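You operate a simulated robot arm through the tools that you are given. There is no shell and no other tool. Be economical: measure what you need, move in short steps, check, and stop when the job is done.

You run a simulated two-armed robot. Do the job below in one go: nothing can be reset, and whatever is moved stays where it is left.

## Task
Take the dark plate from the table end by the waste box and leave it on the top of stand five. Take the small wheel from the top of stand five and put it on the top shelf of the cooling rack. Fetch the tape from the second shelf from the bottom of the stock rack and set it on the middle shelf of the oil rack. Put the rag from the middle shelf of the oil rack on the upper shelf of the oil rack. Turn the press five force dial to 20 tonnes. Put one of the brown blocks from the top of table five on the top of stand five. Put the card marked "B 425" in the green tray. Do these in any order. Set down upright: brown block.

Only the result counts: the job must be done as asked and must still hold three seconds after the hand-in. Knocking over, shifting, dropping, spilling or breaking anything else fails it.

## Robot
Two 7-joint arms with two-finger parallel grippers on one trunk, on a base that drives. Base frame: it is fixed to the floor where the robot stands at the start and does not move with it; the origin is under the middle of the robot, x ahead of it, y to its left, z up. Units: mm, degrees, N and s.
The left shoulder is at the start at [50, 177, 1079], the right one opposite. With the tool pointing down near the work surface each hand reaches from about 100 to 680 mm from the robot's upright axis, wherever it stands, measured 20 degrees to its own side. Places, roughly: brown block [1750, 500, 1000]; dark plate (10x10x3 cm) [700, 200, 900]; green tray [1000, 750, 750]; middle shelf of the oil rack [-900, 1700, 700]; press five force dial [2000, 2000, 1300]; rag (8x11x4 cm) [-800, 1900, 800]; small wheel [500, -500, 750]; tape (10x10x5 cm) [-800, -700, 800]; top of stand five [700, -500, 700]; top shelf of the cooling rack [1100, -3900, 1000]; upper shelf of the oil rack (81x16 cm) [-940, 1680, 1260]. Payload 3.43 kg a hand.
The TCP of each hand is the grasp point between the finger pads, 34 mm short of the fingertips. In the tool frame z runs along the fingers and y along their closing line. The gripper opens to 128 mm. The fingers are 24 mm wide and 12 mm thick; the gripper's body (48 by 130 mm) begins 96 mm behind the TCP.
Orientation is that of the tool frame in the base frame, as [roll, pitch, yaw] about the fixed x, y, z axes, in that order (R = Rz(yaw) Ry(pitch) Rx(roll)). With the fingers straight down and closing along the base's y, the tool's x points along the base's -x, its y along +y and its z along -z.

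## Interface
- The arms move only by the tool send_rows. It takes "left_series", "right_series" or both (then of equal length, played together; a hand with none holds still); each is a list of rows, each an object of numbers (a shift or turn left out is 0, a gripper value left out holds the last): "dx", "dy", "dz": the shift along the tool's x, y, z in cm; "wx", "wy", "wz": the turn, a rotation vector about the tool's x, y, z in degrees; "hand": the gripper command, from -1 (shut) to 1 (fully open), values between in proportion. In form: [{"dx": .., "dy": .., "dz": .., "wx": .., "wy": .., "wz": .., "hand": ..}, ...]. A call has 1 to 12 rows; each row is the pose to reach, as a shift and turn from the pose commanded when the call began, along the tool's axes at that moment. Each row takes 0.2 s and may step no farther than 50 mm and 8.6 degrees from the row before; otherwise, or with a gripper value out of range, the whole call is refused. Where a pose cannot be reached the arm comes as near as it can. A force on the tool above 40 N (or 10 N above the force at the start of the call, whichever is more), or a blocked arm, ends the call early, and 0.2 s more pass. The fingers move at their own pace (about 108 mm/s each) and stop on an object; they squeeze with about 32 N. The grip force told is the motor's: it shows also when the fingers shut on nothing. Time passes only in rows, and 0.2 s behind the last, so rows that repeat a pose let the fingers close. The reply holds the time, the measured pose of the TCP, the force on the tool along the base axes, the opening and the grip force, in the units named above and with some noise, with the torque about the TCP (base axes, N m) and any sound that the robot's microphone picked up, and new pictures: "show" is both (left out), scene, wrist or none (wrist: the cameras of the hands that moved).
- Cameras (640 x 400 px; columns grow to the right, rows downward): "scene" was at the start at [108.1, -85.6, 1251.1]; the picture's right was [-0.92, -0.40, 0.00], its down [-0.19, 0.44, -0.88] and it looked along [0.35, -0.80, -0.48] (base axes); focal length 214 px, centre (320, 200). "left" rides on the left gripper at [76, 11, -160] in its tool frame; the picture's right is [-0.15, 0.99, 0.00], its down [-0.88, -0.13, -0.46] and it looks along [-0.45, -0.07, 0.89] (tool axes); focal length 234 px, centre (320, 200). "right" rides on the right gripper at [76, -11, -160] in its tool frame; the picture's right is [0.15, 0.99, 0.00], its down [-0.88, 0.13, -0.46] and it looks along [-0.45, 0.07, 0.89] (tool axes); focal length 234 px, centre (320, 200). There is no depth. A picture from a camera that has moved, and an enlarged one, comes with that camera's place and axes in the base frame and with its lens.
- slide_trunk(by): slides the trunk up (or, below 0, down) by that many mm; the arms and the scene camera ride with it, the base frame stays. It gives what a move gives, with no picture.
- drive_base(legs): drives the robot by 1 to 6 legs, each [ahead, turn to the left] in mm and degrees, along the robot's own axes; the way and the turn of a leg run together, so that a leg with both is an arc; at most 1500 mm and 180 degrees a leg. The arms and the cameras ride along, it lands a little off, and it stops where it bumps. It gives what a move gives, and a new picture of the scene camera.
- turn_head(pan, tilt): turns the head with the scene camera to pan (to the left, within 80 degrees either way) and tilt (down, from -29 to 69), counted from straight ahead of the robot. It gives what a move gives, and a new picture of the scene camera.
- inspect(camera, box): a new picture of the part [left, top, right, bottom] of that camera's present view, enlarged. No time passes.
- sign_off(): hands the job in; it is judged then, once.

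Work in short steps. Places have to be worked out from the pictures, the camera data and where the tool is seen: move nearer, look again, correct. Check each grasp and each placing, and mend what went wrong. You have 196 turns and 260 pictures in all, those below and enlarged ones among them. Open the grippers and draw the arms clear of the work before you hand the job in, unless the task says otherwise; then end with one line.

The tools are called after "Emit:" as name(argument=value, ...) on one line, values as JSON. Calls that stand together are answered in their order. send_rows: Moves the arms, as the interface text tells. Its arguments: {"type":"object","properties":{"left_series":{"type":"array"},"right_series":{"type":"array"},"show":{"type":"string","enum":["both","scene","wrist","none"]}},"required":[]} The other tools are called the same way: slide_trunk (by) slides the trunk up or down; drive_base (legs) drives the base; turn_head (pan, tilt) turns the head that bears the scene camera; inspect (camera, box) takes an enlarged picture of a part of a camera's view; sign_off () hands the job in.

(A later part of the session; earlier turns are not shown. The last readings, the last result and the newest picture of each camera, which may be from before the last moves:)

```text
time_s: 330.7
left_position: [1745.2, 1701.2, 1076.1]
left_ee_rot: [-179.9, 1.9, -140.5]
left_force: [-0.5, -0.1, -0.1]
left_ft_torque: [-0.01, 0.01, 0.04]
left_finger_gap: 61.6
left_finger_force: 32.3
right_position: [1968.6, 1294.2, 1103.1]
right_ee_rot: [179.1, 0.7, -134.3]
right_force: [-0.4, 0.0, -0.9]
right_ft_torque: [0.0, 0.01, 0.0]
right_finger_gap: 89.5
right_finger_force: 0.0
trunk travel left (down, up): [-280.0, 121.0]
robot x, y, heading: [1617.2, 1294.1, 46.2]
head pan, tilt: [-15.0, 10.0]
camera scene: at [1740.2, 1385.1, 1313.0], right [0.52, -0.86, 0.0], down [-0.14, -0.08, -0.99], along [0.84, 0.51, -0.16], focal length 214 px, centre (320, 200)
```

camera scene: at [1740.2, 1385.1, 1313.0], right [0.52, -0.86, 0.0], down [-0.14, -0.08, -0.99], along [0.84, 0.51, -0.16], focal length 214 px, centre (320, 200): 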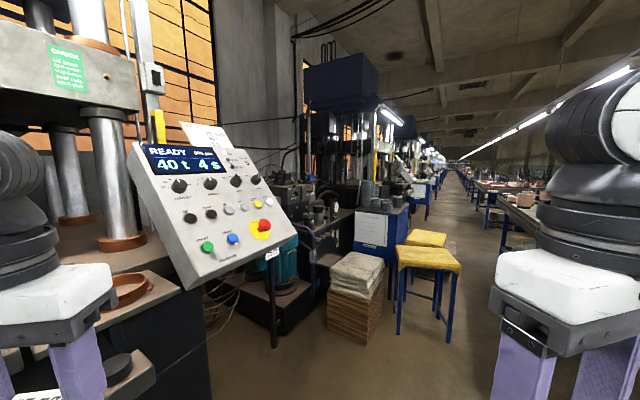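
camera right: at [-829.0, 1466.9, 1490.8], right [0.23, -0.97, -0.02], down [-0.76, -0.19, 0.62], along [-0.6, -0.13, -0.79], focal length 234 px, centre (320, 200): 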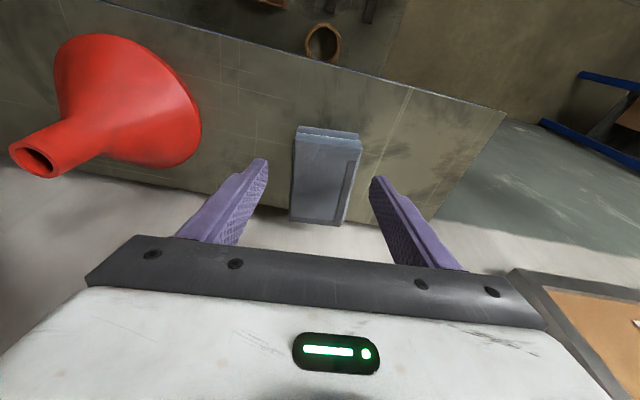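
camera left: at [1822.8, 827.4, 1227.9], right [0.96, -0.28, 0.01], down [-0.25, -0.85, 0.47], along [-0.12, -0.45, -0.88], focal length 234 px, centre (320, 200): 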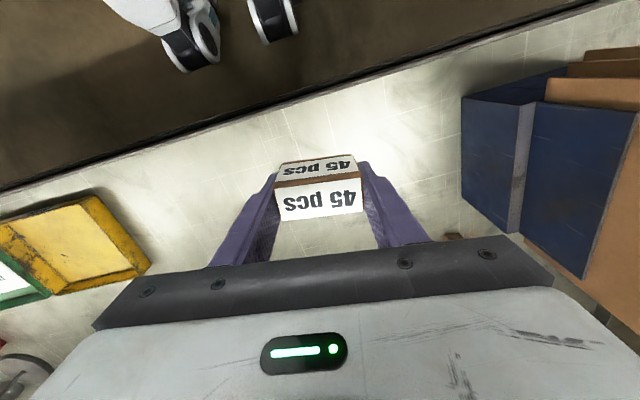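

The turn was blocked, likely the left arm touching the press. I turn back and look at the left arm.

Emit:
drive_base(legs=[[0, 20]])

Emit:
turn_head(pan=50, tilt=15)

```text
time_s: 332.1
left_position: [1601.4, 1728.5, 1072.7]
left_ee_rot: [-179.9, 1.3, -120.4]
left_force: [0.0, 0.4, 0.5]
left_ft_torque: [-0.03, -0.03, -0.02]
left_finger_gap: 61.3
left_finger_force: 31.9
right_position: [1949.9, 1424.0, 1100.0]
right_ee_rot: [179.2, 0.1, -114.0]
right_force: [0.6, -1.4, 1.1]
right_ft_torque: [0.01, -0.02, 0.02]
right_finger_gap: 89.4
right_finger_force: 0.1
trunk travel left (down, up): [-280.0, 121.0]
robot x, y, heading: [1616.6, 1297.9, 66.3]
head pan, tilt: [-15.0, 10.0]
camera scene: at [1704.7, 1430.5, 1311.6], right [0.78, -0.62, 0.0], down [-0.11, -0.14, -0.98], along [0.61, 0.77, -0.17], focal length 214 px, centre (320, 200)
```

scene: 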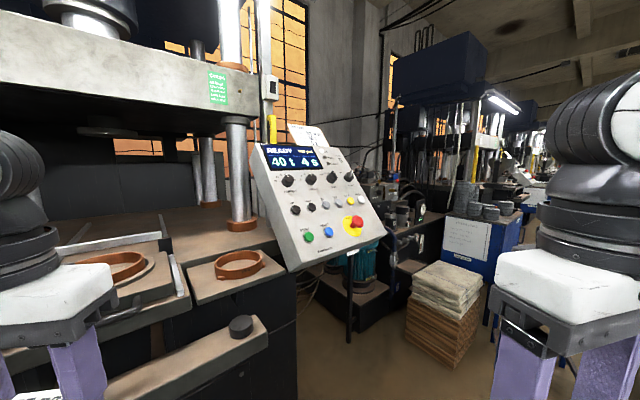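

```text
time_s: 333.5
left_position: [1600.3, 1727.0, 1071.9]
left_ee_rot: [-179.9, 1.3, -120.5]
left_force: [0.2, -0.2, -0.1]
left_ft_torque: [-0.01, -0.01, 0.02]
left_finger_gap: 61.3
left_finger_force: 31.9
right_position: [1949.8, 1423.8, 1099.9]
right_ee_rot: [179.1, -0.1, -114.0]
right_force: [0.3, 0.9, 0.3]
right_ft_torque: [0.01, 0.02, -0.02]
right_finger_gap: 89.4
right_finger_force: 0.0
trunk travel left (down, up): [-280.0, 121.0]
robot x, y, heading: [1620.2, 1296.2, 66.5]
head pan, tilt: [50.0, 15.0]
camera scene: at [1605.6, 1441.4, 1303.5], right [0.9, 0.44, 0.0], down [0.11, -0.23, -0.97], along [-0.43, 0.87, -0.26], focal length 214 px, centre (320, 200)
```

scene: 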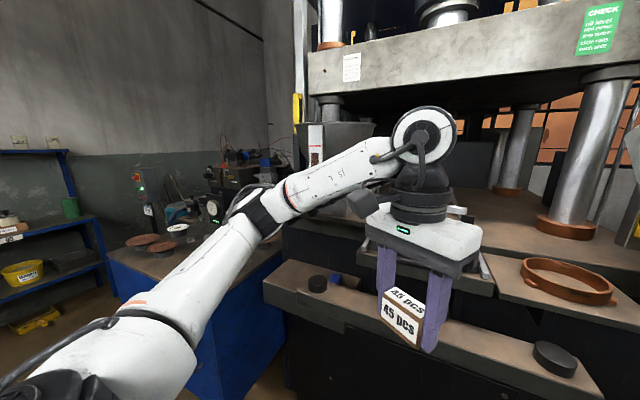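

The left wrist likely touched the press crossbar (its front-lower edge is near (1811,1761,1355)). I pull the left hand in towards the robot before turning.

Emit:
send_rows(left_series=[{"dx": 4}, {"dx": 8}, {"dx": 12}, {"dx": 14, "dz": 3}], show="none")

Emit:
drive_base(legs=[[0, -58], [240, 0]])

```text
time_s: 334.5
left_position: [1531.4, 1606.0, 1040.7]
left_ee_rot: [-179.9, 1.3, -120.3]
left_force: [-0.1, 0.4, -0.8]
left_ft_torque: [-0.01, 0.01, -0.03]
left_finger_gap: 61.2
left_finger_force: 32.0
right_position: [1949.7, 1423.8, 1100.0]
right_ee_rot: [179.2, 0.0, -114.1]
right_force: [-1.0, -0.2, -0.4]
right_ft_torque: [-0.03, 0.02, -0.02]
right_finger_gap: 89.8
right_finger_force: 0.0
trunk travel left (down, up): [-280.0, 121.0]
robot x, y, heading: [1618.1, 1295.7, 66.2]
head pan, tilt: [50.0, 15.0]
```

```text
time_s: 338.9
left_position: [2070.7, 1565.1, 1042.0]
left_ee_rot: [-179.9, 1.3, -178.7]
left_force: [0.8, -0.4, -1.0]
left_ft_torque: [0.03, 0.05, 0.0]
left_finger_gap: 61.1
left_finger_force: 32.1
right_position: [2133.5, 1111.4, 1100.8]
right_ee_rot: [179.0, 0.0, -172.4]
right_force: [0.0, -0.1, -0.1]
right_ft_torque: [-0.02, 0.01, 0.01]
right_finger_gap: 89.3
right_finger_force: 0.1
trunk travel left (down, up): [-280.0, 121.0]
robot x, y, heading: [1849.0, 1326.9, 8.1]
head pan, tilt: [50.0, 15.0]
camera scene: at [1971.7, 1415.7, 1303.4], right [0.85, -0.53, 0.0], down [-0.14, -0.22, -0.97], along [0.51, 0.82, -0.26], focal length 214 px, centre (320, 200)
```

scene: 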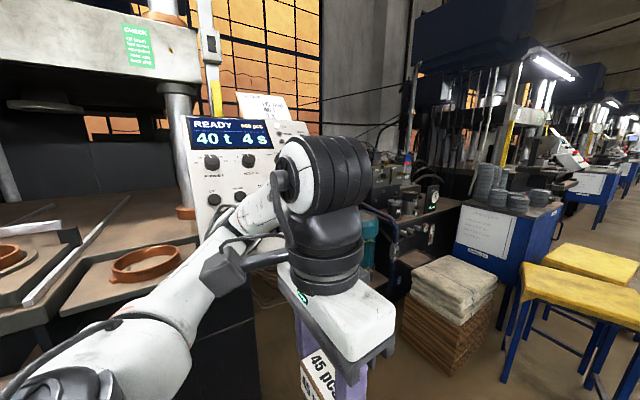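

Knob triangulated at (2026,1992,1259); the row of knobs runs along x, panel sloped ~50°. I turn to face it and raise the trunk.

Emit:
drive_base(legs=[[0, 82], [40, 0]])

Emit:
slide_trunk(by=100)

Emit:
turn_head(pan=-15, tilt=10)

```text
time_s: 343.2
left_position: [1649.0, 1619.2, 1041.0]
left_ee_rot: [-179.9, 1.2, -96.8]
left_force: [0.6, 0.2, -0.8]
left_ft_torque: [-0.02, 0.01, 0.0]
left_finger_gap: 61.5
left_finger_force: 31.9
right_position: [2104.7, 1617.0, 1100.6]
right_ee_rot: [179.1, 0.1, -90.6]
right_force: [0.1, -0.2, 0.1]
right_ft_torque: [0.0, 0.01, -0.04]
right_finger_gap: 89.6
right_finger_force: 0.0
trunk travel left (down, up): [-280.0, 121.0]
robot x, y, heading: [1852.0, 1367.0, 90.0]
head pan, tilt: [50.0, 15.0]
heard: click, click, click, click, click, click
camera scene: at [1781.1, 1497.0, 1303.4], right [0.64, 0.76, 0.0], down [0.2, -0.17, -0.97], along [-0.74, 0.62, -0.26], focal length 214 px, centre (320, 200)
```

scene: 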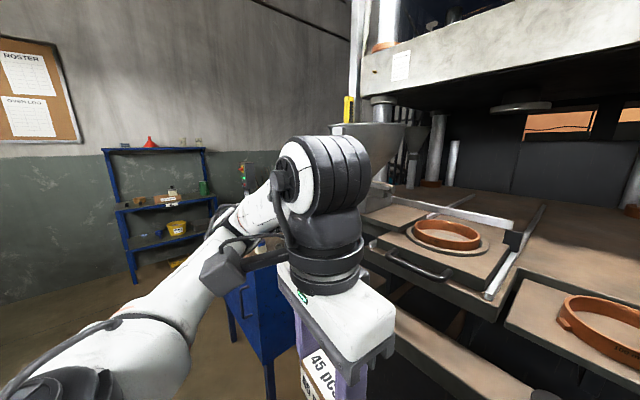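

```text
time_s: 344.6
left_position: [1648.3, 1618.4, 1141.5]
left_ee_rot: [-180.0, 1.3, -97.0]
left_force: [-0.5, -0.3, -0.9]
left_ft_torque: [-0.04, 0.0, 0.0]
left_finger_gap: 61.3
left_finger_force: 31.6
right_position: [2107.3, 1617.9, 1200.2]
right_ee_rot: [179.1, 0.0, -90.6]
right_force: [0.0, -0.1, 0.1]
right_ft_torque: [0.01, 0.01, 0.04]
right_finger_gap: 89.7
right_finger_force: 0.0
trunk travel left (down, up): [-380.0, 21.0]
robot x, y, heading: [1855.3, 1366.8, 90.2]
head pan, tilt: [50.0, 15.0]
```

```text
time_s: 345.9
left_position: [1647.4, 1617.6, 1141.1]
left_ee_rot: [-179.9, 1.3, -96.9]
left_force: [1.2, -0.6, 0.0]
left_ft_torque: [-0.03, -0.02, -0.03]
left_finger_gap: 61.5
left_finger_force: 31.9
right_position: [2105.4, 1617.7, 1200.3]
right_ee_rot: [179.2, 0.0, -90.6]
right_force: [-0.3, -0.2, 1.2]
right_ft_torque: [-0.01, 0.02, 0.0]
right_finger_gap: 89.5
right_finger_force: 0.0
trunk travel left (down, up): [-380.0, 21.0]
robot x, y, heading: [1843.4, 1369.5, 89.8]
head pan, tilt: [-15.0, 10.0]
camera scene: at [1876.7, 1525.8, 1411.6], right [0.97, -0.26, 0.0], down [-0.05, -0.17, -0.98], along [0.26, 0.95, -0.17], focal length 214 px, centre (320, 200)
```

scene: 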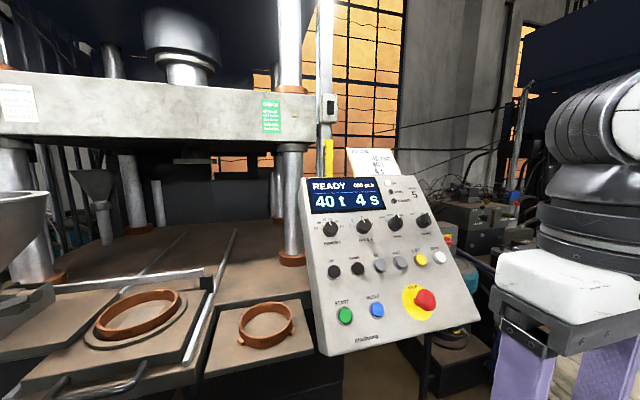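

I heard clicks during that turn; check the panel closely.

Emit:
inspect(camera="scene", box=[300, 170, 460, 270])

```text
4.00 times, centred on (380, 220) of scene
camera zoom: at [1876.7, 1525.8, 1411.6], right [0.97, -0.26, 0.0], down [-0.05, -0.17, -0.98], along [0.26, 0.95, -0.17], focal length 858 px, centre (80, 120)
```

zoom: 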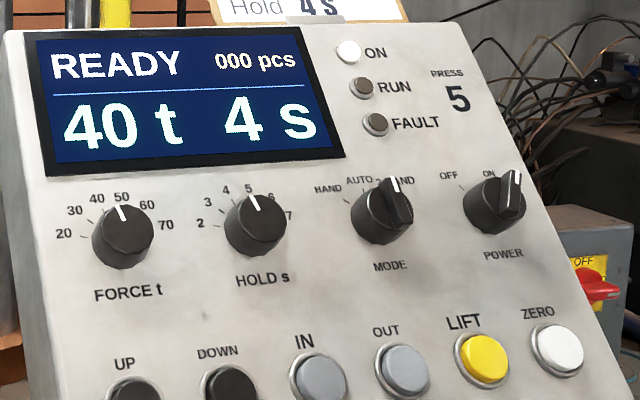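

Panel unchanged (40 t, 4 s). The scale steps ~30° per 10 t, so 20 t is ~60° anticlockwise. I bring the right hand in front of the knob, tilting it 55° to face the panel, fingers nearly closed around a 60 mm gap.

Emit:
send_rows(right_series=[{"dx": -3.5, "dy": 0.9, "dz": -2, "wy": -7}, {"dx": -7, "dy": 1.8, "dz": -4, "wy": -14}, {"dx": -10.5, "dy": 2.7, "dz": -6, "wy": -21}, {"dx": -14, "dy": 3.6, "dz": -8, "wy": -28}, {"dx": -17, "dy": 4.5, "dz": -10, "wy": -35}, {"dx": -20, "dy": 5.5, "dz": -11.5, "wy": -42}, {"dx": -23, "dy": 6.5, "dz": -12.3, "wy": -49}, {"dx": -25, "dy": 7.3, "dz": -12.3, "wy": -55, "hand": 0.1}], show="both")

```text
time_s: 347.7
left_position: [1648.3, 1619.5, 1141.5]
left_ee_rot: [-179.9, 1.3, -97.0]
left_force: [-0.1, 0.5, -0.3]
left_ft_torque: [-0.02, -0.02, -0.02]
left_finger_gap: 61.2
left_finger_force: 32.3
right_position: [2037.3, 1867.5, 1323.8]
right_ee_rot: [178.4, 55.2, -91.7]
right_force: [-0.2, -0.2, 0.9]
right_ft_torque: [-0.01, -0.03, 0.0]
right_finger_gap: 70.4
right_finger_force: 0.1
trunk travel left (down, up): [-380.0, 21.0]
robot x, y, heading: [1853.0, 1365.4, 90.0]
head pan, tilt: [-15.0, 10.0]
camera scene: at [1876.6, 1526.1, 1411.6], right [0.97, -0.26, 0.0], down [-0.05, -0.17, -0.98], along [0.26, 0.95, -0.17], focal length 214 px, centre (320, 200)
camera right: at [2047.8, 1693.0, 1351.8], right [-0.99, -0.07, -0.1], down [-0.11, 0.13, 0.98], along [-0.06, 0.99, -0.14], focal length 234 px, centre (320, 200)
```

scene: 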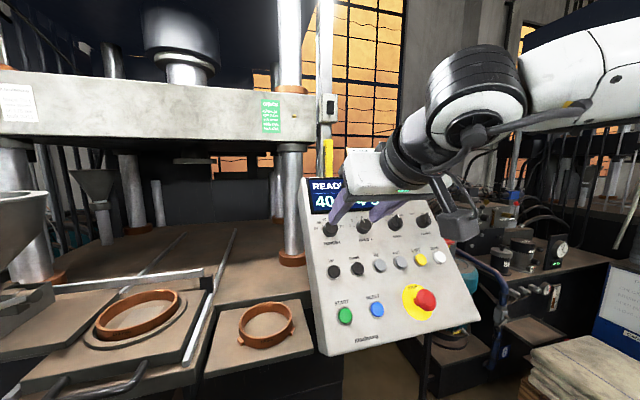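
right: 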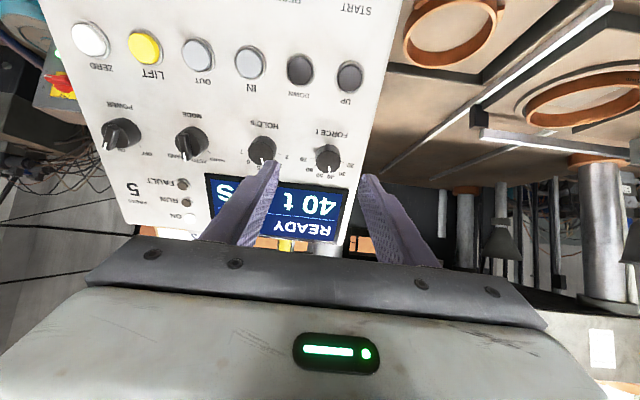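

I inspect the knob through the wrist camera.

Emit:
inspect(camera="right", box=[220, 50, 400, 200])

```text
2.67 times, centred on (310, 125) of right
camera zoom: at [2047.8, 1693.0, 1351.8], right [-0.99, -0.07, -0.1], down [-0.11, 0.13, 0.98], along [-0.06, 0.99, -0.14], focal length 624 px, centre (347, 400)
```

zoom: 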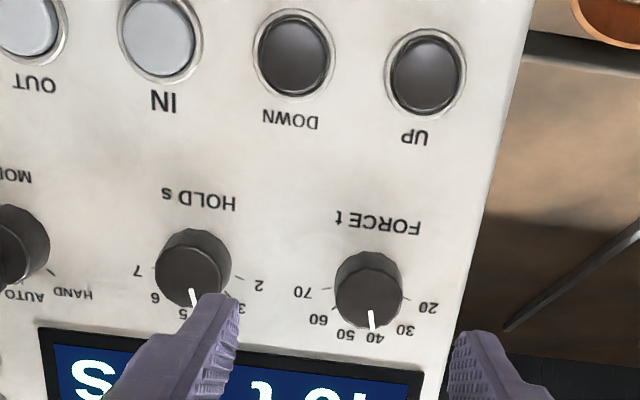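

Clear: pointer at 40, ring steps ~30°, knob ≈35 mm wide. Panel normal ≈(0,−0.77,0.64). I align the tool axis (tilt 50°) 80 mm in front of the knob.

Emit:
send_rows(right_series=[{"dx": -0.8, "dy": 0.4, "dz": 2, "wy": 2}, {"dx": -1.6, "dy": 0.8, "dz": 4, "wy": 4}, {"dx": -2.3, "dy": 1.1, "dz": 5.9, "wy": 5.2}, {"dx": -2.3, "dy": 1.1, "dz": 5.9, "wy": 5.2}], show="both")

Emit:
inspect(camera="scene", box=[290, 130, 470, 250])

```text
time_s: 348.7
left_position: [1648.0, 1617.5, 1141.9]
left_ee_rot: [-179.8, 1.5, -96.9]
left_force: [0.7, 1.2, -0.7]
left_ft_torque: [0.03, 0.02, 0.02]
left_finger_gap: 61.3
left_finger_force: 31.7
right_position: [2026.9, 1929.1, 1309.0]
right_ee_rot: [178.7, 49.8, -91.6]
right_force: [0.2, -0.6, 0.6]
right_ft_torque: [0.02, -0.01, 0.01]
right_finger_gap: 70.4
right_finger_force: 0.0
trunk travel left (down, up): [-380.0, 21.0]
robot x, y, heading: [1849.0, 1370.1, 89.8]
head pan, tilt: [-15.0, 10.0]
camera scene: at [1876.8, 1525.2, 1411.7], right [0.97, -0.26, 0.0], down [-0.05, -0.17, -0.98], along [0.26, 0.95, -0.17], focal length 214 px, centre (320, 200)
camera right: at [2037.3, 1756.2, 1353.1], right [-0.99, -0.08, -0.1], down [-0.11, 0.22, 0.97], along [-0.06, 0.97, -0.23], focal length 234 px, centre (320, 200)
```

scene: 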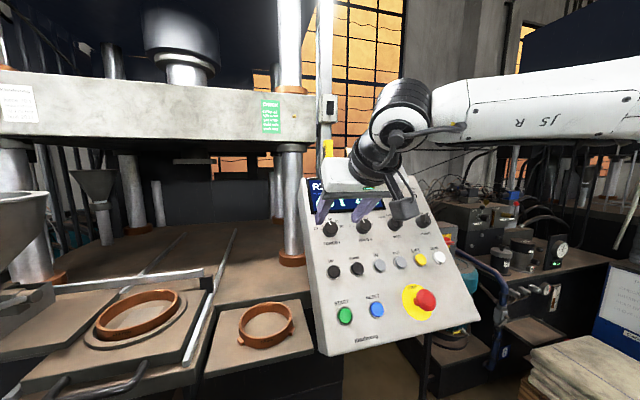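
right: 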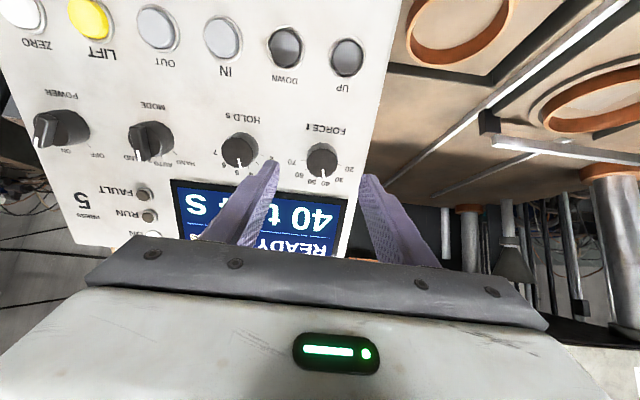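

```text
3.33 times, centred on (380, 190) of scene
camera zoom: at [1876.8, 1525.2, 1411.7], right [0.97, -0.26, 0.0], down [-0.05, -0.17, -0.98], along [0.26, 0.95, -0.17], focal length 715 px, centre (120, 233)
```

zoom: 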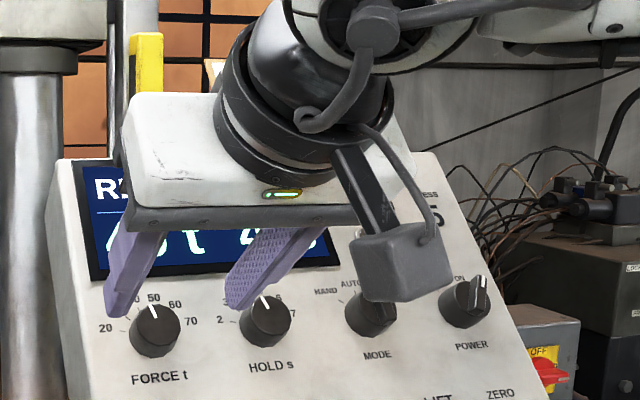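

Knob confirmed at (2026,1991,1255), on axis. I advance 6 cm along the tool axis.

Emit:
send_rows(right_series=[{"dz": 2}, {"dz": 4}, {"dz": 5, "dx": 0.2}, {"dz": 5.8, "dx": 0.2}, {"dz": 5.8, "dx": 0.2}], show="wrist")

Emit:
inspect(camera="scene", box=[290, 130, 470, 250])

```text
time_s: 349.9
left_position: [1647.9, 1616.6, 1142.4]
left_ee_rot: [-179.8, 1.3, -96.8]
left_force: [0.3, 0.1, -1.1]
left_ft_torque: [0.0, 0.0, 0.0]
left_finger_gap: 61.3
left_finger_force: 31.4
right_position: [2026.3, 1968.8, 1273.6]
right_ee_rot: [178.6, 50.0, -91.6]
right_force: [1.2, -8.9, 3.8]
right_ft_torque: [-0.07, -0.16, -0.37]
right_finger_gap: 71.1
right_finger_force: 0.1
trunk travel left (down, up): [-380.0, 21.0]
robot x, y, heading: [1853.0, 1369.4, 89.9]
head pan, tilt: [-15.0, 10.0]
camera right: at [2037.2, 1798.1, 1317.1], right [-0.99, -0.08, -0.1], down [-0.11, 0.22, 0.97], along [-0.06, 0.97, -0.23], focal length 234 px, centre (320, 200)
```

right: 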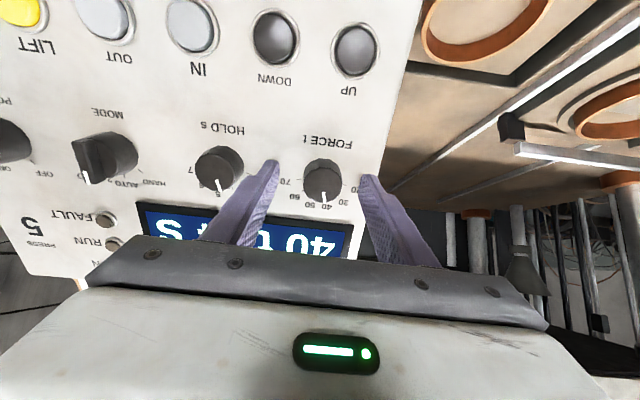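

```text
3.33 times, centred on (380, 190) of scene
camera zoom: at [1876.7, 1523.6, 1412.0], right [0.97, -0.26, 0.0], down [-0.05, -0.17, -0.99], along [0.26, 0.95, -0.17], focal length 715 px, centre (120, 233)
```

zoom: 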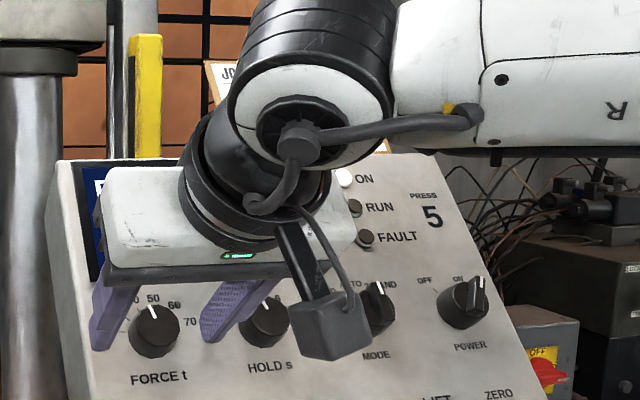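

Fingertips straddle the knob, just touching the panel. I back off 3 mm and close on the knob.

Emit:
send_rows(right_series=[{"dz": -0.4}, {"dz": -0.4, "hand": -1}, {"dz": -0.4}, {"dz": -0.4}], show="wrist")

Emit:
inspect(camera="scene", box=[290, 130, 470, 250])

```text
time_s: 350.9
left_position: [1647.6, 1619.1, 1142.1]
left_ee_rot: [-179.7, 1.2, -96.9]
left_force: [1.3, -0.3, 0.2]
left_ft_torque: [-0.02, -0.01, 0.0]
left_finger_gap: 61.2
left_finger_force: 32.2
right_position: [2024.7, 1970.8, 1273.3]
right_ee_rot: [178.7, 49.9, -91.4]
right_force: [-5.0, 1.1, -2.1]
right_ft_torque: [0.46, 0.25, 0.29]
right_finger_gap: 33.3
right_finger_force: 45.5
trunk travel left (down, up): [-380.0, 21.0]
robot x, y, heading: [1852.8, 1368.3, 89.7]
head pan, tilt: [-15.0, 10.0]
camera right: at [2035.7, 1797.9, 1317.6], right [-0.99, -0.09, -0.1], down [-0.11, 0.22, 0.97], along [-0.06, 0.97, -0.23], focal length 234 px, centre (320, 200)
```

right: 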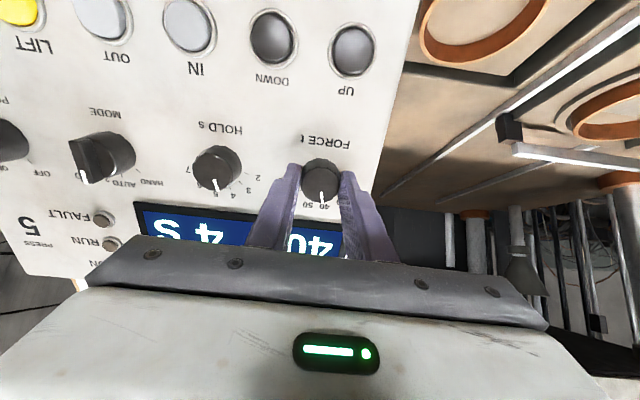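

```text
3.33 times, centred on (380, 190) of scene
camera zoom: at [1875.7, 1526.2, 1411.6], right [0.97, -0.26, 0.0], down [-0.04, -0.17, -0.98], along [0.26, 0.95, -0.17], focal length 715 px, centre (120, 233)
```

zoom: 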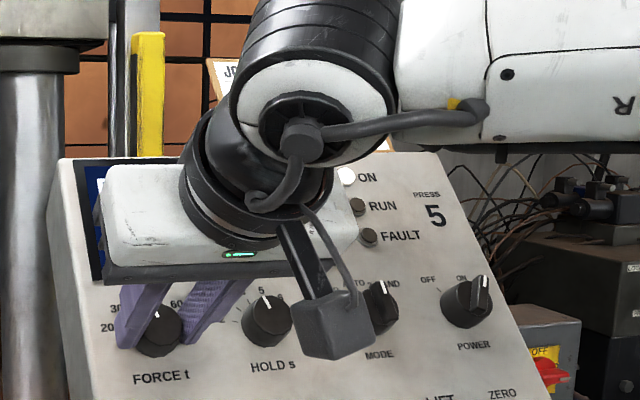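

Knob gripped (33 mm). I turn it anticlockwise by 60° about the tool axis.

Emit:
send_rows(right_series=[{"wz": -7.5}, {"wz": -15}, {"wz": -22.5}, {"wz": -30}, {"wz": -37.5}, {"wz": -45}, {"wz": -52.5}, {"wz": -60}, {"wz": -60}], show="both")

```text
time_s: 352.9
left_position: [1646.7, 1617.6, 1140.7]
left_ee_rot: [-179.8, 1.3, -96.9]
left_force: [1.4, 0.2, 0.4]
left_ft_torque: [-0.02, 0.02, -0.03]
left_finger_gap: 61.3
left_finger_force: 32.0
right_position: [2023.8, 1970.5, 1273.3]
right_ee_rot: [-135.9, 25.8, -24.0]
right_force: [-10.7, -5.5, -7.2]
right_ft_torque: [-0.58, -0.14, -0.15]
right_finger_gap: 33.2
right_finger_force: 45.1
right hand out of reach, approached as far as the arm can: row 8, 9
trunk travel left (down, up): [-380.0, 21.0]
robot x, y, heading: [1850.6, 1362.1, 89.8]
head pan, tilt: [-15.0, 10.0]
camera scene: at [1875.2, 1525.5, 1411.6], right [0.97, -0.26, 0.0], down [-0.04, -0.17, -0.98], along [0.26, 0.95, -0.17], focal length 214 px, centre (320, 200)
camera right: at [2093.4, 1824.9, 1349.5], right [-0.44, -0.58, -0.68], down [-0.8, -0.1, 0.6], along [-0.41, 0.81, -0.42], focal length 234 px, centre (320, 200)
```

scene: 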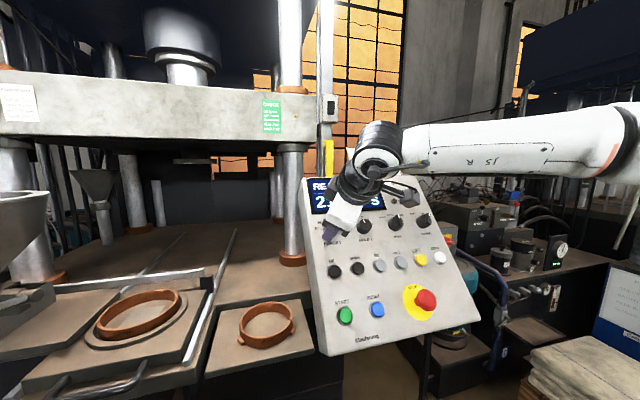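
right: 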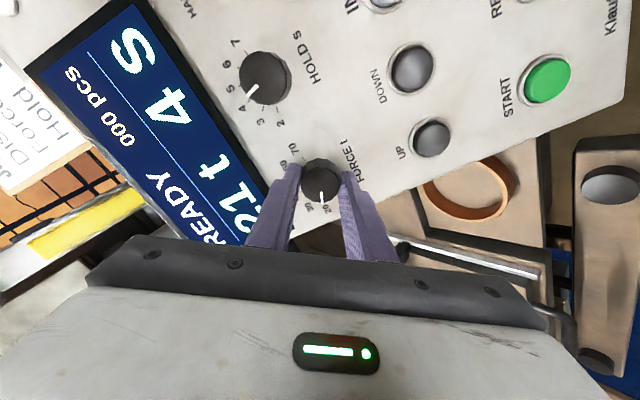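

Display reads 21 t. A further ~3° is needed.

Emit:
send_rows(right_series=[{"wz": -1.5}, {"wz": -3}, {"wz": -3}], show="none")

Emit:
inspect(camera="right", box=[60, 100, 360, 280])

```text
time_s: 353.7
left_position: [1647.8, 1619.2, 1141.0]
left_ee_rot: [-179.8, 1.4, -96.9]
left_force: [-0.7, 0.6, -1.3]
left_ft_torque: [0.0, 0.0, 0.01]
left_finger_gap: 61.4
left_finger_force: 32.3
right_position: [2024.9, 1967.7, 1272.3]
right_ee_rot: [-134.7, 25.2, -23.0]
right_force: [-6.8, 2.8, 0.0]
right_ft_torque: [0.19, 0.09, 0.18]
right_finger_gap: 33.4
right_finger_force: 44.8
trunk travel left (down, up): [-380.0, 21.0]
robot x, y, heading: [1850.2, 1366.8, 89.6]
head pan, tilt: [-15.0, 10.0]
```

```text
2.13 times, centred on (210, 190) of right
camera zoom: at [2093.4, 1824.4, 1348.8], right [-0.42, -0.58, -0.7], down [-0.81, -0.11, 0.58], along [-0.41, 0.81, -0.42], focal length 500 px, centre (555, 221)
```

zoom: 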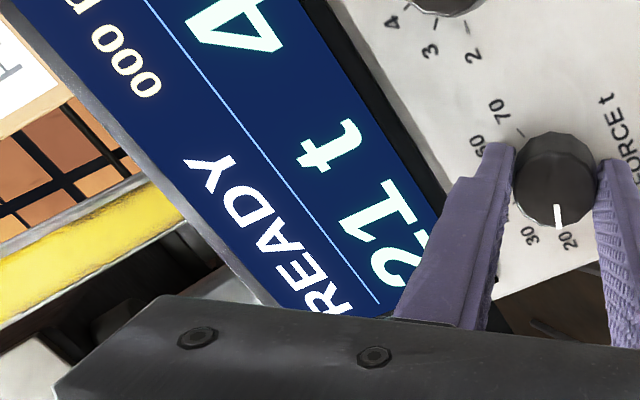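

Still 21 t. Turn a little further.

Emit:
send_rows(right_series=[{"wz": -2}, {"wz": -3.5}, {"wz": -3.5}], show="none")

Emit:
inspect(camera="right", box=[60, 100, 360, 280])

```text
time_s: 354.5
left_position: [1646.4, 1617.7, 1142.5]
left_ee_rot: [-179.9, 1.3, -96.9]
left_force: [-0.2, 0.0, -1.4]
left_ft_torque: [0.01, -0.01, 0.03]
left_finger_gap: 61.5
left_finger_force: 32.0
right_position: [2024.6, 1968.4, 1272.7]
right_ee_rot: [-134.7, 25.1, -23.1]
right_force: [-6.3, 6.9, 5.0]
right_ft_torque: [0.34, 0.15, 0.26]
right_finger_gap: 33.0
right_finger_force: 45.4
right hand out of reach, approached as far as the arm can: row 1, 2, 3
trunk travel left (down, up): [-380.0, 21.0]
robot x, y, heading: [1851.8, 1368.0, 90.2]
head pan, tilt: [-15.0, 10.0]
```

```text
2.13 times, centred on (210, 190) of right
camera zoom: at [2093.4, 1824.4, 1348.9], right [-0.43, -0.58, -0.7], down [-0.81, -0.11, 0.58], along [-0.41, 0.81, -0.42], focal length 500 px, centre (555, 221)
```

zoom: 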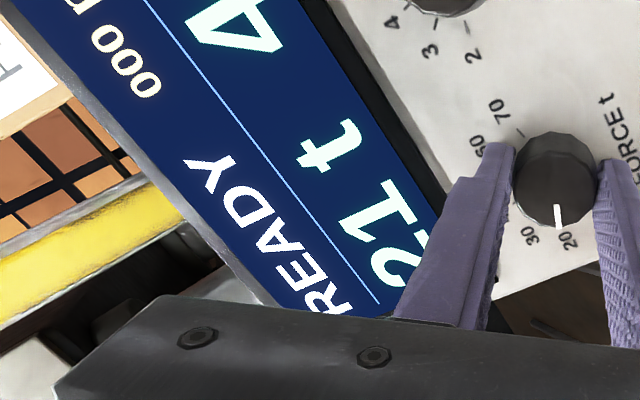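

Arm at its limit. I release, rotate back 20°, re-grip and turn a little more.

Emit:
send_rows(right_series=[{"hand": -0.2}, {"hand": -0.1}, {"wz": 7}, {"wz": 14}, {"wz": 20}, {"wz": 20, "hand": -1}, {"wz": 20}, {"wz": 20}, {"wz": 20}], show="none")

Emit:
inspect(camera="right", box=[60, 100, 400, 300])

```text
time_s: 356.5
left_position: [1648.1, 1618.4, 1141.5]
left_ee_rot: [-179.9, 1.2, -96.8]
left_force: [-0.1, 0.4, -0.4]
left_ft_torque: [0.02, -0.02, -0.02]
left_finger_gap: 61.2
left_finger_force: 32.4
right_position: [2023.9, 1970.2, 1272.8]
right_ee_rot: [-144.5, 38.1, -40.9]
right_force: [-6.0, -5.4, -6.2]
right_ft_torque: [-0.03, 0.34, 0.42]
right_finger_gap: 33.0
right_finger_force: 44.8
trunk travel left (down, up): [-380.0, 21.0]
robot x, y, heading: [1848.4, 1366.5, 89.6]
head pan, tilt: [-15.0, 10.0]
```

```text
1.88 times, centred on (230, 200) of right
camera zoom: at [2078.9, 1811.0, 1332.5], right [-0.71, -0.45, -0.54], down [-0.63, 0.05, 0.78], along [-0.32, 0.89, -0.32], focal length 441 px, centre (489, 200)
```

zoom: 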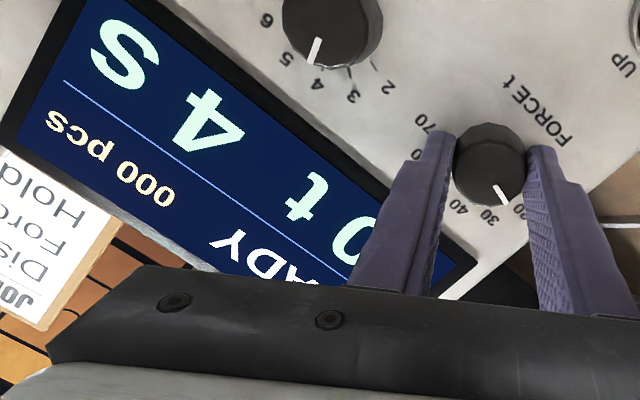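

The last digit now looks like 0. Check the display with the scene camera.

Emit:
inspect(camera="scene", box=[300, 170, 400, 240])

```text
5.71 times, centred on (350, 205) of scene
camera zoom: at [1875.9, 1525.4, 1411.6], right [0.97, -0.26, 0.0], down [-0.04, -0.17, -0.98], along [0.26, 0.95, -0.17], focal length 1226 px, centre (149, 171)
```

zoom: 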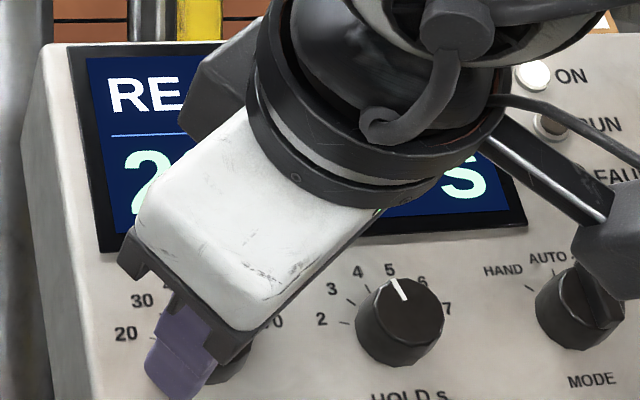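

It appears 20 t. I open and withdraw to read it.

Emit:
send_rows(right_series=[{"hand": -0.3}, {"hand": 0.0}, {"hand": 0.0}, {"dz": -4}, {"dz": -8}, {"dz": -12}, {"dz": -14}], show="wrist")

Emit:
inspect(camera="right", box=[100, 80, 400, 280])

```text
time_s: 358.1
left_position: [1649.0, 1618.8, 1141.9]
left_ee_rot: [-179.9, 1.3, -96.8]
left_force: [0.4, 0.1, -0.4]
left_ft_torque: [-0.01, 0.0, 0.04]
left_finger_gap: 61.2
left_finger_force: 32.4
right_position: [2026.3, 1860.7, 1365.2]
right_ee_rot: [-144.5, 38.1, -41.1]
right_force: [-0.4, 0.1, 0.5]
right_ft_torque: [0.03, -0.02, 0.0]
right_finger_gap: 63.8
right_finger_force: 0.0
trunk travel left (down, up): [-380.0, 21.0]
robot x, y, heading: [1850.0, 1368.8, 90.0]
head pan, tilt: [-15.0, 10.0]
camera right: at [2080.2, 1702.5, 1425.1], right [-0.71, -0.45, -0.54], down [-0.63, 0.05, 0.78], along [-0.32, 0.89, -0.32], focal length 234 px, centre (320, 200)
```

right: 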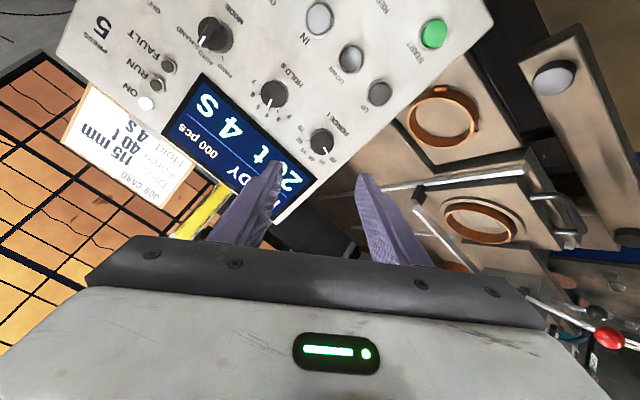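

```text
2.00 times, centred on (250, 180) of right
camera zoom: at [2080.2, 1702.5, 1425.1], right [-0.71, -0.45, -0.54], down [-0.63, 0.05, 0.78], along [-0.32, 0.89, -0.32], focal length 468 px, centre (460, 240)
```

zoom: 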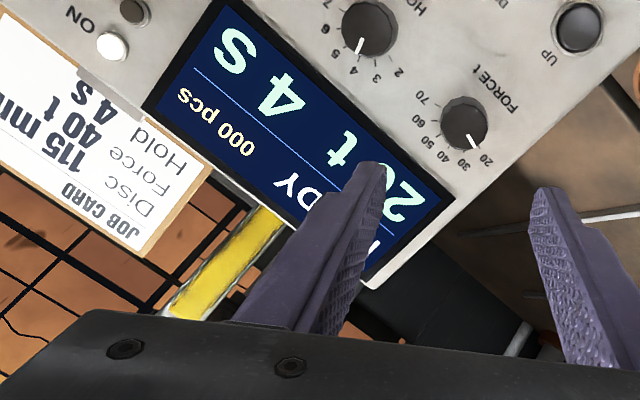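

Display shows 20 t. I restore the right hand in two moves, retreating.

Emit:
send_rows(right_series=[{"wz": 8, "dz": -3}, {"wz": 16, "dz": -6}, {"wz": 24, "dz": -8}, {"wz": 32, "dz": -10}, {"wz": 40, "dz": -10}], show="none")

Emit:
send_rows(right_series=[{"wy": 8, "dx": 2}, {"wy": 16, "dx": 4}, {"wy": 24, "dx": 6}, {"wy": 32, "dx": 8}, {"wy": 40, "dx": 10}, {"wy": 48, "dx": 12}, {"wy": 50, "dx": 14}], show="scene")

Emit:
inspect(camera="scene", box=[300, 170, 400, 240])

```text
time_s: 359.3
left_position: [1648.6, 1618.8, 1141.7]
left_ee_rot: [-179.9, 1.3, -96.9]
left_force: [0.5, -0.3, 0.0]
left_ft_torque: [-0.03, -0.03, 0.01]
left_finger_gap: 61.6
left_finger_force: 32.7
right_position: [2027.2, 1785.0, 1426.4]
right_ee_rot: [175.6, 50.1, -95.9]
right_force: [-0.2, 0.8, 0.5]
right_ft_torque: [-0.01, 0.01, 0.0]
right_finger_gap: 64.0
right_finger_force: 0.1
trunk travel left (down, up): [-380.0, 21.0]
robot x, y, heading: [1851.5, 1365.4, 89.9]
head pan, tilt: [-15.0, 10.0]
```

```text
time_s: 360.9
left_position: [1648.5, 1619.0, 1141.7]
left_ee_rot: [-179.9, 1.4, -96.9]
left_force: [0.3, 0.9, 1.0]
left_ft_torque: [-0.02, 0.0, -0.03]
left_finger_gap: 61.4
left_finger_force: 32.3
right_position: [2016.7, 1693.6, 1319.8]
right_ee_rot: [177.4, 0.1, -92.5]
right_force: [0.4, -0.4, -1.1]
right_ft_torque: [0.03, -0.01, 0.02]
right_finger_gap: 64.1
right_finger_force: 0.0
trunk travel left (down, up): [-380.0, 21.0]
robot x, y, heading: [1855.0, 1365.4, 89.9]
head pan, tilt: [-15.0, 10.0]
camera scene: at [1876.9, 1525.1, 1411.8], right [0.97, -0.26, 0.0], down [-0.05, -0.17, -0.98], along [0.26, 0.95, -0.17], focal length 214 px, centre (320, 200)
```

scene: 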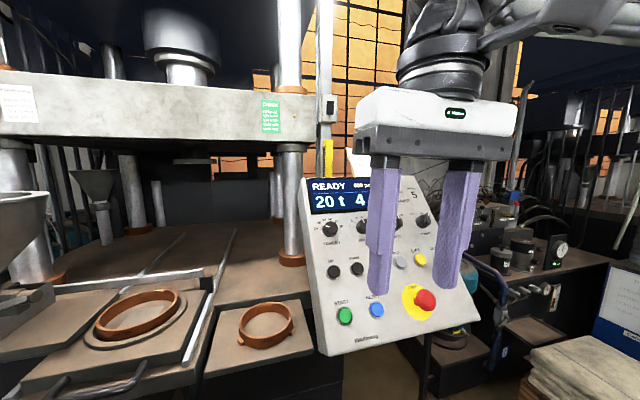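

```text
5.71 times, centred on (350, 205) of scene
camera zoom: at [1876.9, 1525.1, 1411.8], right [0.97, -0.26, 0.0], down [-0.05, -0.17, -0.98], along [0.26, 0.95, -0.17], focal length 1226 px, centre (149, 171)
```

zoom: 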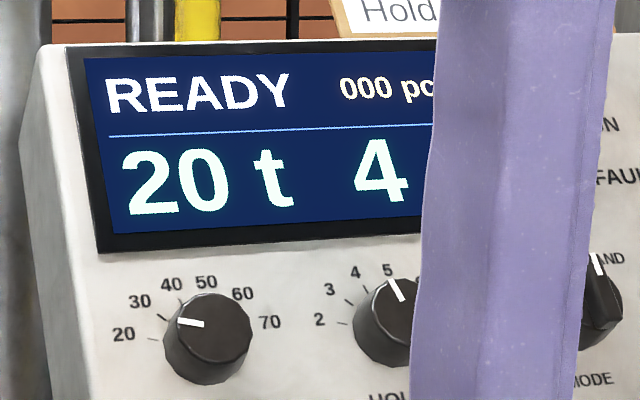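

Dial done: 20 t. Now back to stand five with the block: back away from the press, turn to heading 0, and reverse along the aisle I came by.

Emit:
send_rows(right_series=[{"dx": 3, "dz": 3}, {"dx": 6, "dz": 6, "dy": -1}, {"dx": 8, "dz": 10, "dy": -3}, {"dx": 8, "dz": 14, "dy": -5}], show="none")

Emit:
drive_base(legs=[[-115, 0], [0, -90]])

```text
time_s: 361.9
left_position: [1648.8, 1618.8, 1141.7]
left_ee_rot: [-179.8, 1.3, -96.8]
left_force: [0.4, 0.5, 0.1]
left_ft_torque: [0.02, 0.02, 0.01]
left_finger_gap: 61.4
left_finger_force: 32.6
right_position: [2056.6, 1612.0, 1176.8]
right_ee_rot: [177.2, 0.2, -92.4]
right_force: [-0.4, -0.1, 0.2]
right_ft_torque: [0.0, 0.01, -0.01]
right_finger_gap: 63.9
right_finger_force: 0.1
trunk travel left (down, up): [-380.0, 21.0]
robot x, y, heading: [1851.9, 1373.0, 90.0]
head pan, tilt: [-15.0, 10.0]
```

```text
time_s: 366.9
left_position: [2094.9, 1460.5, 1141.8]
left_ee_rot: [-179.9, 1.3, 174.8]
left_force: [0.0, 1.5, -1.3]
left_ft_torque: [0.0, 0.01, -0.01]
left_finger_gap: 61.3
left_finger_force: 31.7
right_position: [2099.8, 1053.0, 1176.7]
right_ee_rot: [177.2, 0.2, 179.1]
right_force: [0.3, -0.1, 0.2]
right_ft_torque: [-0.05, 0.01, 0.01]
right_finger_gap: 64.0
right_finger_force: 0.0
trunk travel left (down, up): [-380.0, 21.0]
robot x, y, heading: [1855.3, 1254.2, 1.5]
head pan, tilt: [-15.0, 10.0]
camera scene: at [2012.5, 1228.8, 1411.6], right [-0.23, -0.97, 0.0], down [-0.17, 0.04, -0.98], along [0.96, -0.23, -0.17], focal length 214 px, centre (320, 200)
```

scene: 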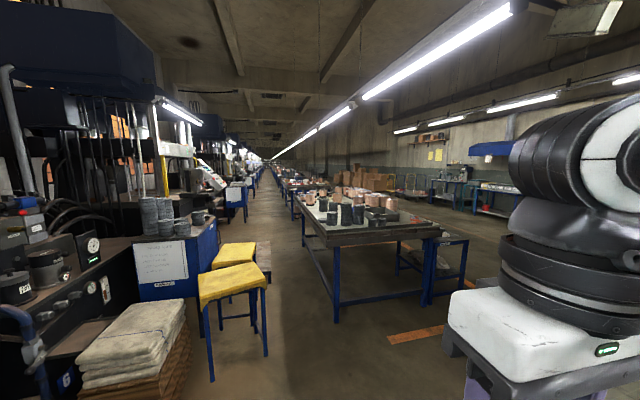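

Reverse along the aisle to x≈−190.

Emit:
drive_base(legs=[[0, -1.5], [-1050, 0], [-1000, 0]])

```text
time_s: 377.5
left_position: [38.4, 1487.7, 1140.9]
left_ee_rot: [-179.9, 1.3, 172.1]
left_force: [-0.3, 0.4, 0.0]
left_ft_torque: [0.03, 0.0, 0.01]
left_finger_gap: 61.3
left_finger_force: 32.1
right_position: [24.4, 1080.0, 1177.9]
right_ee_rot: [177.3, 0.2, 176.6]
right_force: [-0.8, 0.2, -0.2]
right_ft_torque: [-0.03, -0.01, 0.01]
right_finger_gap: 64.1
right_finger_force: 0.0
trunk travel left (down, up): [-380.0, 21.0]
robot x, y, heading: [-218.3, 1290.6, -1.2]
head pan, tilt: [-15.0, 10.0]
camera scene: at [-55.2, 1259.9, 1411.7], right [-0.28, -0.96, 0.0], down [-0.17, 0.05, -0.98], along [0.95, -0.27, -0.17], focal length 214 px, centre (320, 200)
```

scene: 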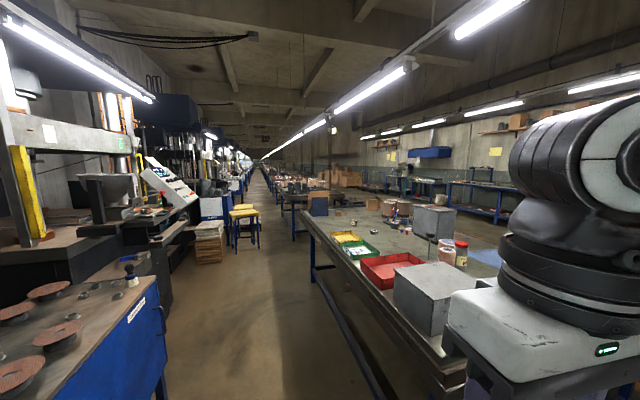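

Next: turn south and drive down to y≈−1130, then along to the stand.

Emit:
drive_base(legs=[[60, 0], [0, -89], [1220, 0], [1200, 0]])

Emit:
drive_base(legs=[[0, 90], [760, 0], [0, 90]])

Emit:
turn_head(pan=0, tilt=45)

```text
time_s: 393.7
left_position: [104.1, -1387.1, 1141.7]
left_ee_rot: [-179.9, 1.3, 84.2]
left_force: [-0.3, -0.3, -0.3]
left_ft_torque: [0.02, -0.03, 0.02]
left_finger_gap: 61.2
left_finger_force: 32.7
right_position: [-304.5, -1388.9, 1176.6]
right_ee_rot: [177.3, 0.1, 88.7]
right_force: [-0.2, -0.4, 0.5]
right_ft_torque: [0.02, 0.01, -0.01]
right_finger_gap: 64.2
right_finger_force: 0.0
trunk travel left (down, up): [-380.0, 21.0]
robot x, y, heading: [-104.7, -1137.4, -89.0]
head pan, tilt: [-15.0, 10.0]
camera scene: at [-123.1, -1303.1, 1411.6], right [-0.97, 0.24, 0.0], down [0.04, 0.17, -0.98], along [-0.24, -0.96, -0.17], focal length 214 px, centre (320, 200)
```

scene: 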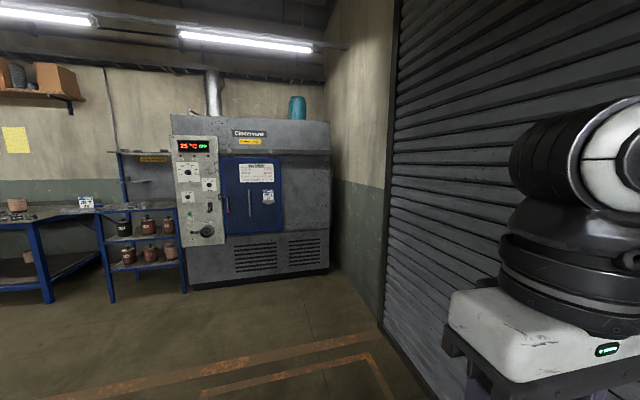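

```text
time_s: 405.5
left_position: [447.3, -883.8, 1141.4]
left_ee_rot: [-179.9, 1.3, -96.0]
left_force: [0.6, -0.3, -0.3]
left_ft_torque: [0.01, 0.05, 0.03]
left_finger_gap: 61.3
left_finger_force: 32.2
right_position: [853.0, -882.5, 1177.3]
right_ee_rot: [177.3, 0.1, -91.6]
right_force: [0.0, 0.2, 0.5]
right_ft_torque: [-0.04, -0.03, -0.01]
right_finger_gap: 64.2
right_finger_force: 0.1
trunk travel left (down, up): [-380.0, 21.0]
robot x, y, heading: [653.7, -1133.2, 90.6]
head pan, tilt: [-15.0, 10.0]
camera scene: at [676.3, -972.7, 1411.6], right [0.97, -0.25, 0.0], down [-0.04, -0.17, -0.98], along [0.24, 0.95, -0.17], focal length 214 px, centre (320, 200)
```

scene: 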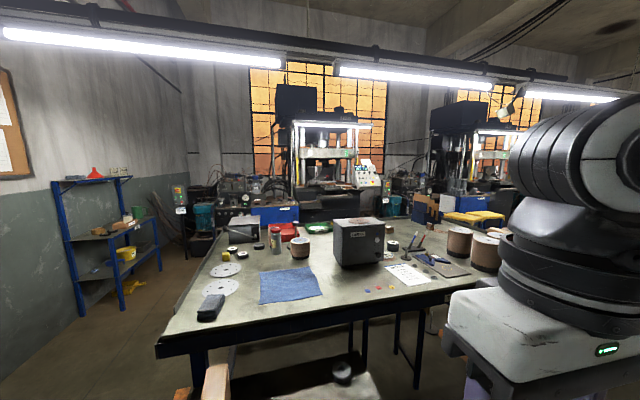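

```text
time_s: 406.5
left_position: [447.3, -881.9, 1141.9]
left_ee_rot: [-179.9, 1.3, -96.1]
left_force: [-0.1, 0.2, -0.9]
left_ft_torque: [-0.01, -0.02, 0.0]
left_finger_gap: 61.3
left_finger_force: 31.9
right_position: [854.7, -884.1, 1176.8]
right_ee_rot: [177.3, 0.2, -91.6]
right_force: [0.6, 0.2, -0.3]
right_ft_torque: [0.03, 0.0, -0.01]
right_finger_gap: 63.8
right_finger_force: 0.1
trunk travel left (down, up): [-380.0, 21.0]
robot x, y, heading: [652.1, -1133.1, 90.4]
head pan, tilt: [0.0, 45.0]
camera scene: at [652.5, -981.5, 1356.7], right [1.0, 0.01, 0.0], down [0.01, -0.71, -0.71], along [-0.01, 0.71, -0.71], focal length 214 px, centre (320, 200)
```

scene: 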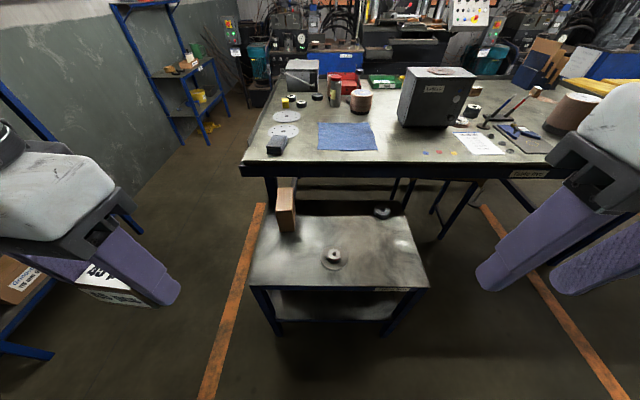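

Stand five in view with the plate in place. I lower the trunk and bring the block over the free spot (540,−590).

Emit:
slide_trunk(by=-300)

Emit:
send_rows(left_series=[{"dx": -4.5, "dy": -1}, {"dx": -9, "dy": -2}, {"dx": -13.5, "dy": -3}, {"dx": -18, "dy": -4}, {"dx": -22.5, "dy": -5}, {"dx": -27, "dy": -6}, {"dx": -30, "dy": -6.2}], show="both")

```text
time_s: 409.5
left_position: [446.2, -882.5, 841.3]
left_ee_rot: [180.0, 1.3, -96.1]
left_force: [-0.7, -0.6, -1.0]
left_ft_torque: [0.02, -0.03, -0.01]
left_finger_gap: 61.3
left_finger_force: 31.8
right_position: [853.5, -883.5, 877.4]
right_ee_rot: [177.3, 0.2, -91.5]
right_force: [-0.3, -0.2, -0.1]
right_ft_torque: [0.04, -0.02, -0.05]
right_finger_gap: 63.8
right_finger_force: 0.1
trunk travel left (down, up): [-80.0, 321.0]
robot x, y, heading: [650.9, -1128.7, 90.9]
head pan, tilt: [0.0, 45.0]
```

```text
time_s: 411.1
left_position: [538.2, -588.9, 848.2]
left_ee_rot: [-179.9, 1.3, -96.1]
left_force: [0.7, 0.6, -0.1]
left_ft_torque: [0.01, -0.03, 0.0]
left_finger_gap: 61.1
left_finger_force: 32.1
right_position: [853.6, -884.2, 878.1]
right_ee_rot: [177.2, 0.1, -91.7]
right_force: [0.0, 0.7, -0.7]
right_ft_torque: [0.01, -0.02, -0.01]
right_finger_gap: 64.1
right_finger_force: 0.0
trunk travel left (down, up): [-80.0, 321.0]
robot x, y, heading: [654.6, -1128.3, 90.8]
head pan, tilt: [0.0, 45.0]
camera scene: at [652.5, -981.5, 1056.6], right [1.0, 0.01, 0.0], down [0.01, -0.71, -0.71], along [-0.01, 0.71, -0.71], focal length 214 px, centre (320, 200)
camera left: at [519.2, -666.8, 1007.2], right [-0.97, 0.25, 0.0], down [0.22, 0.85, 0.48], along [0.12, 0.46, -0.88], focal length 234 px, centre (320, 200)
```

scene: 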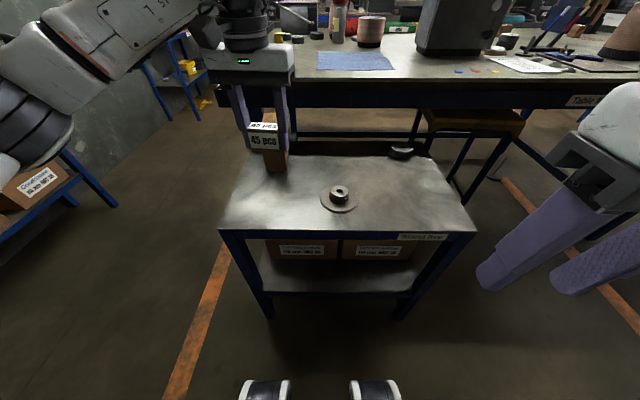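
left: 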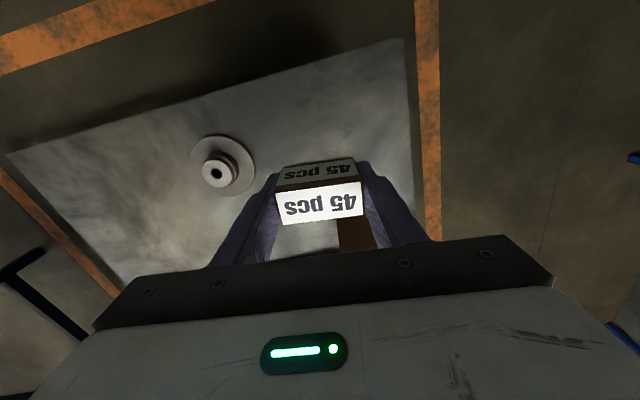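

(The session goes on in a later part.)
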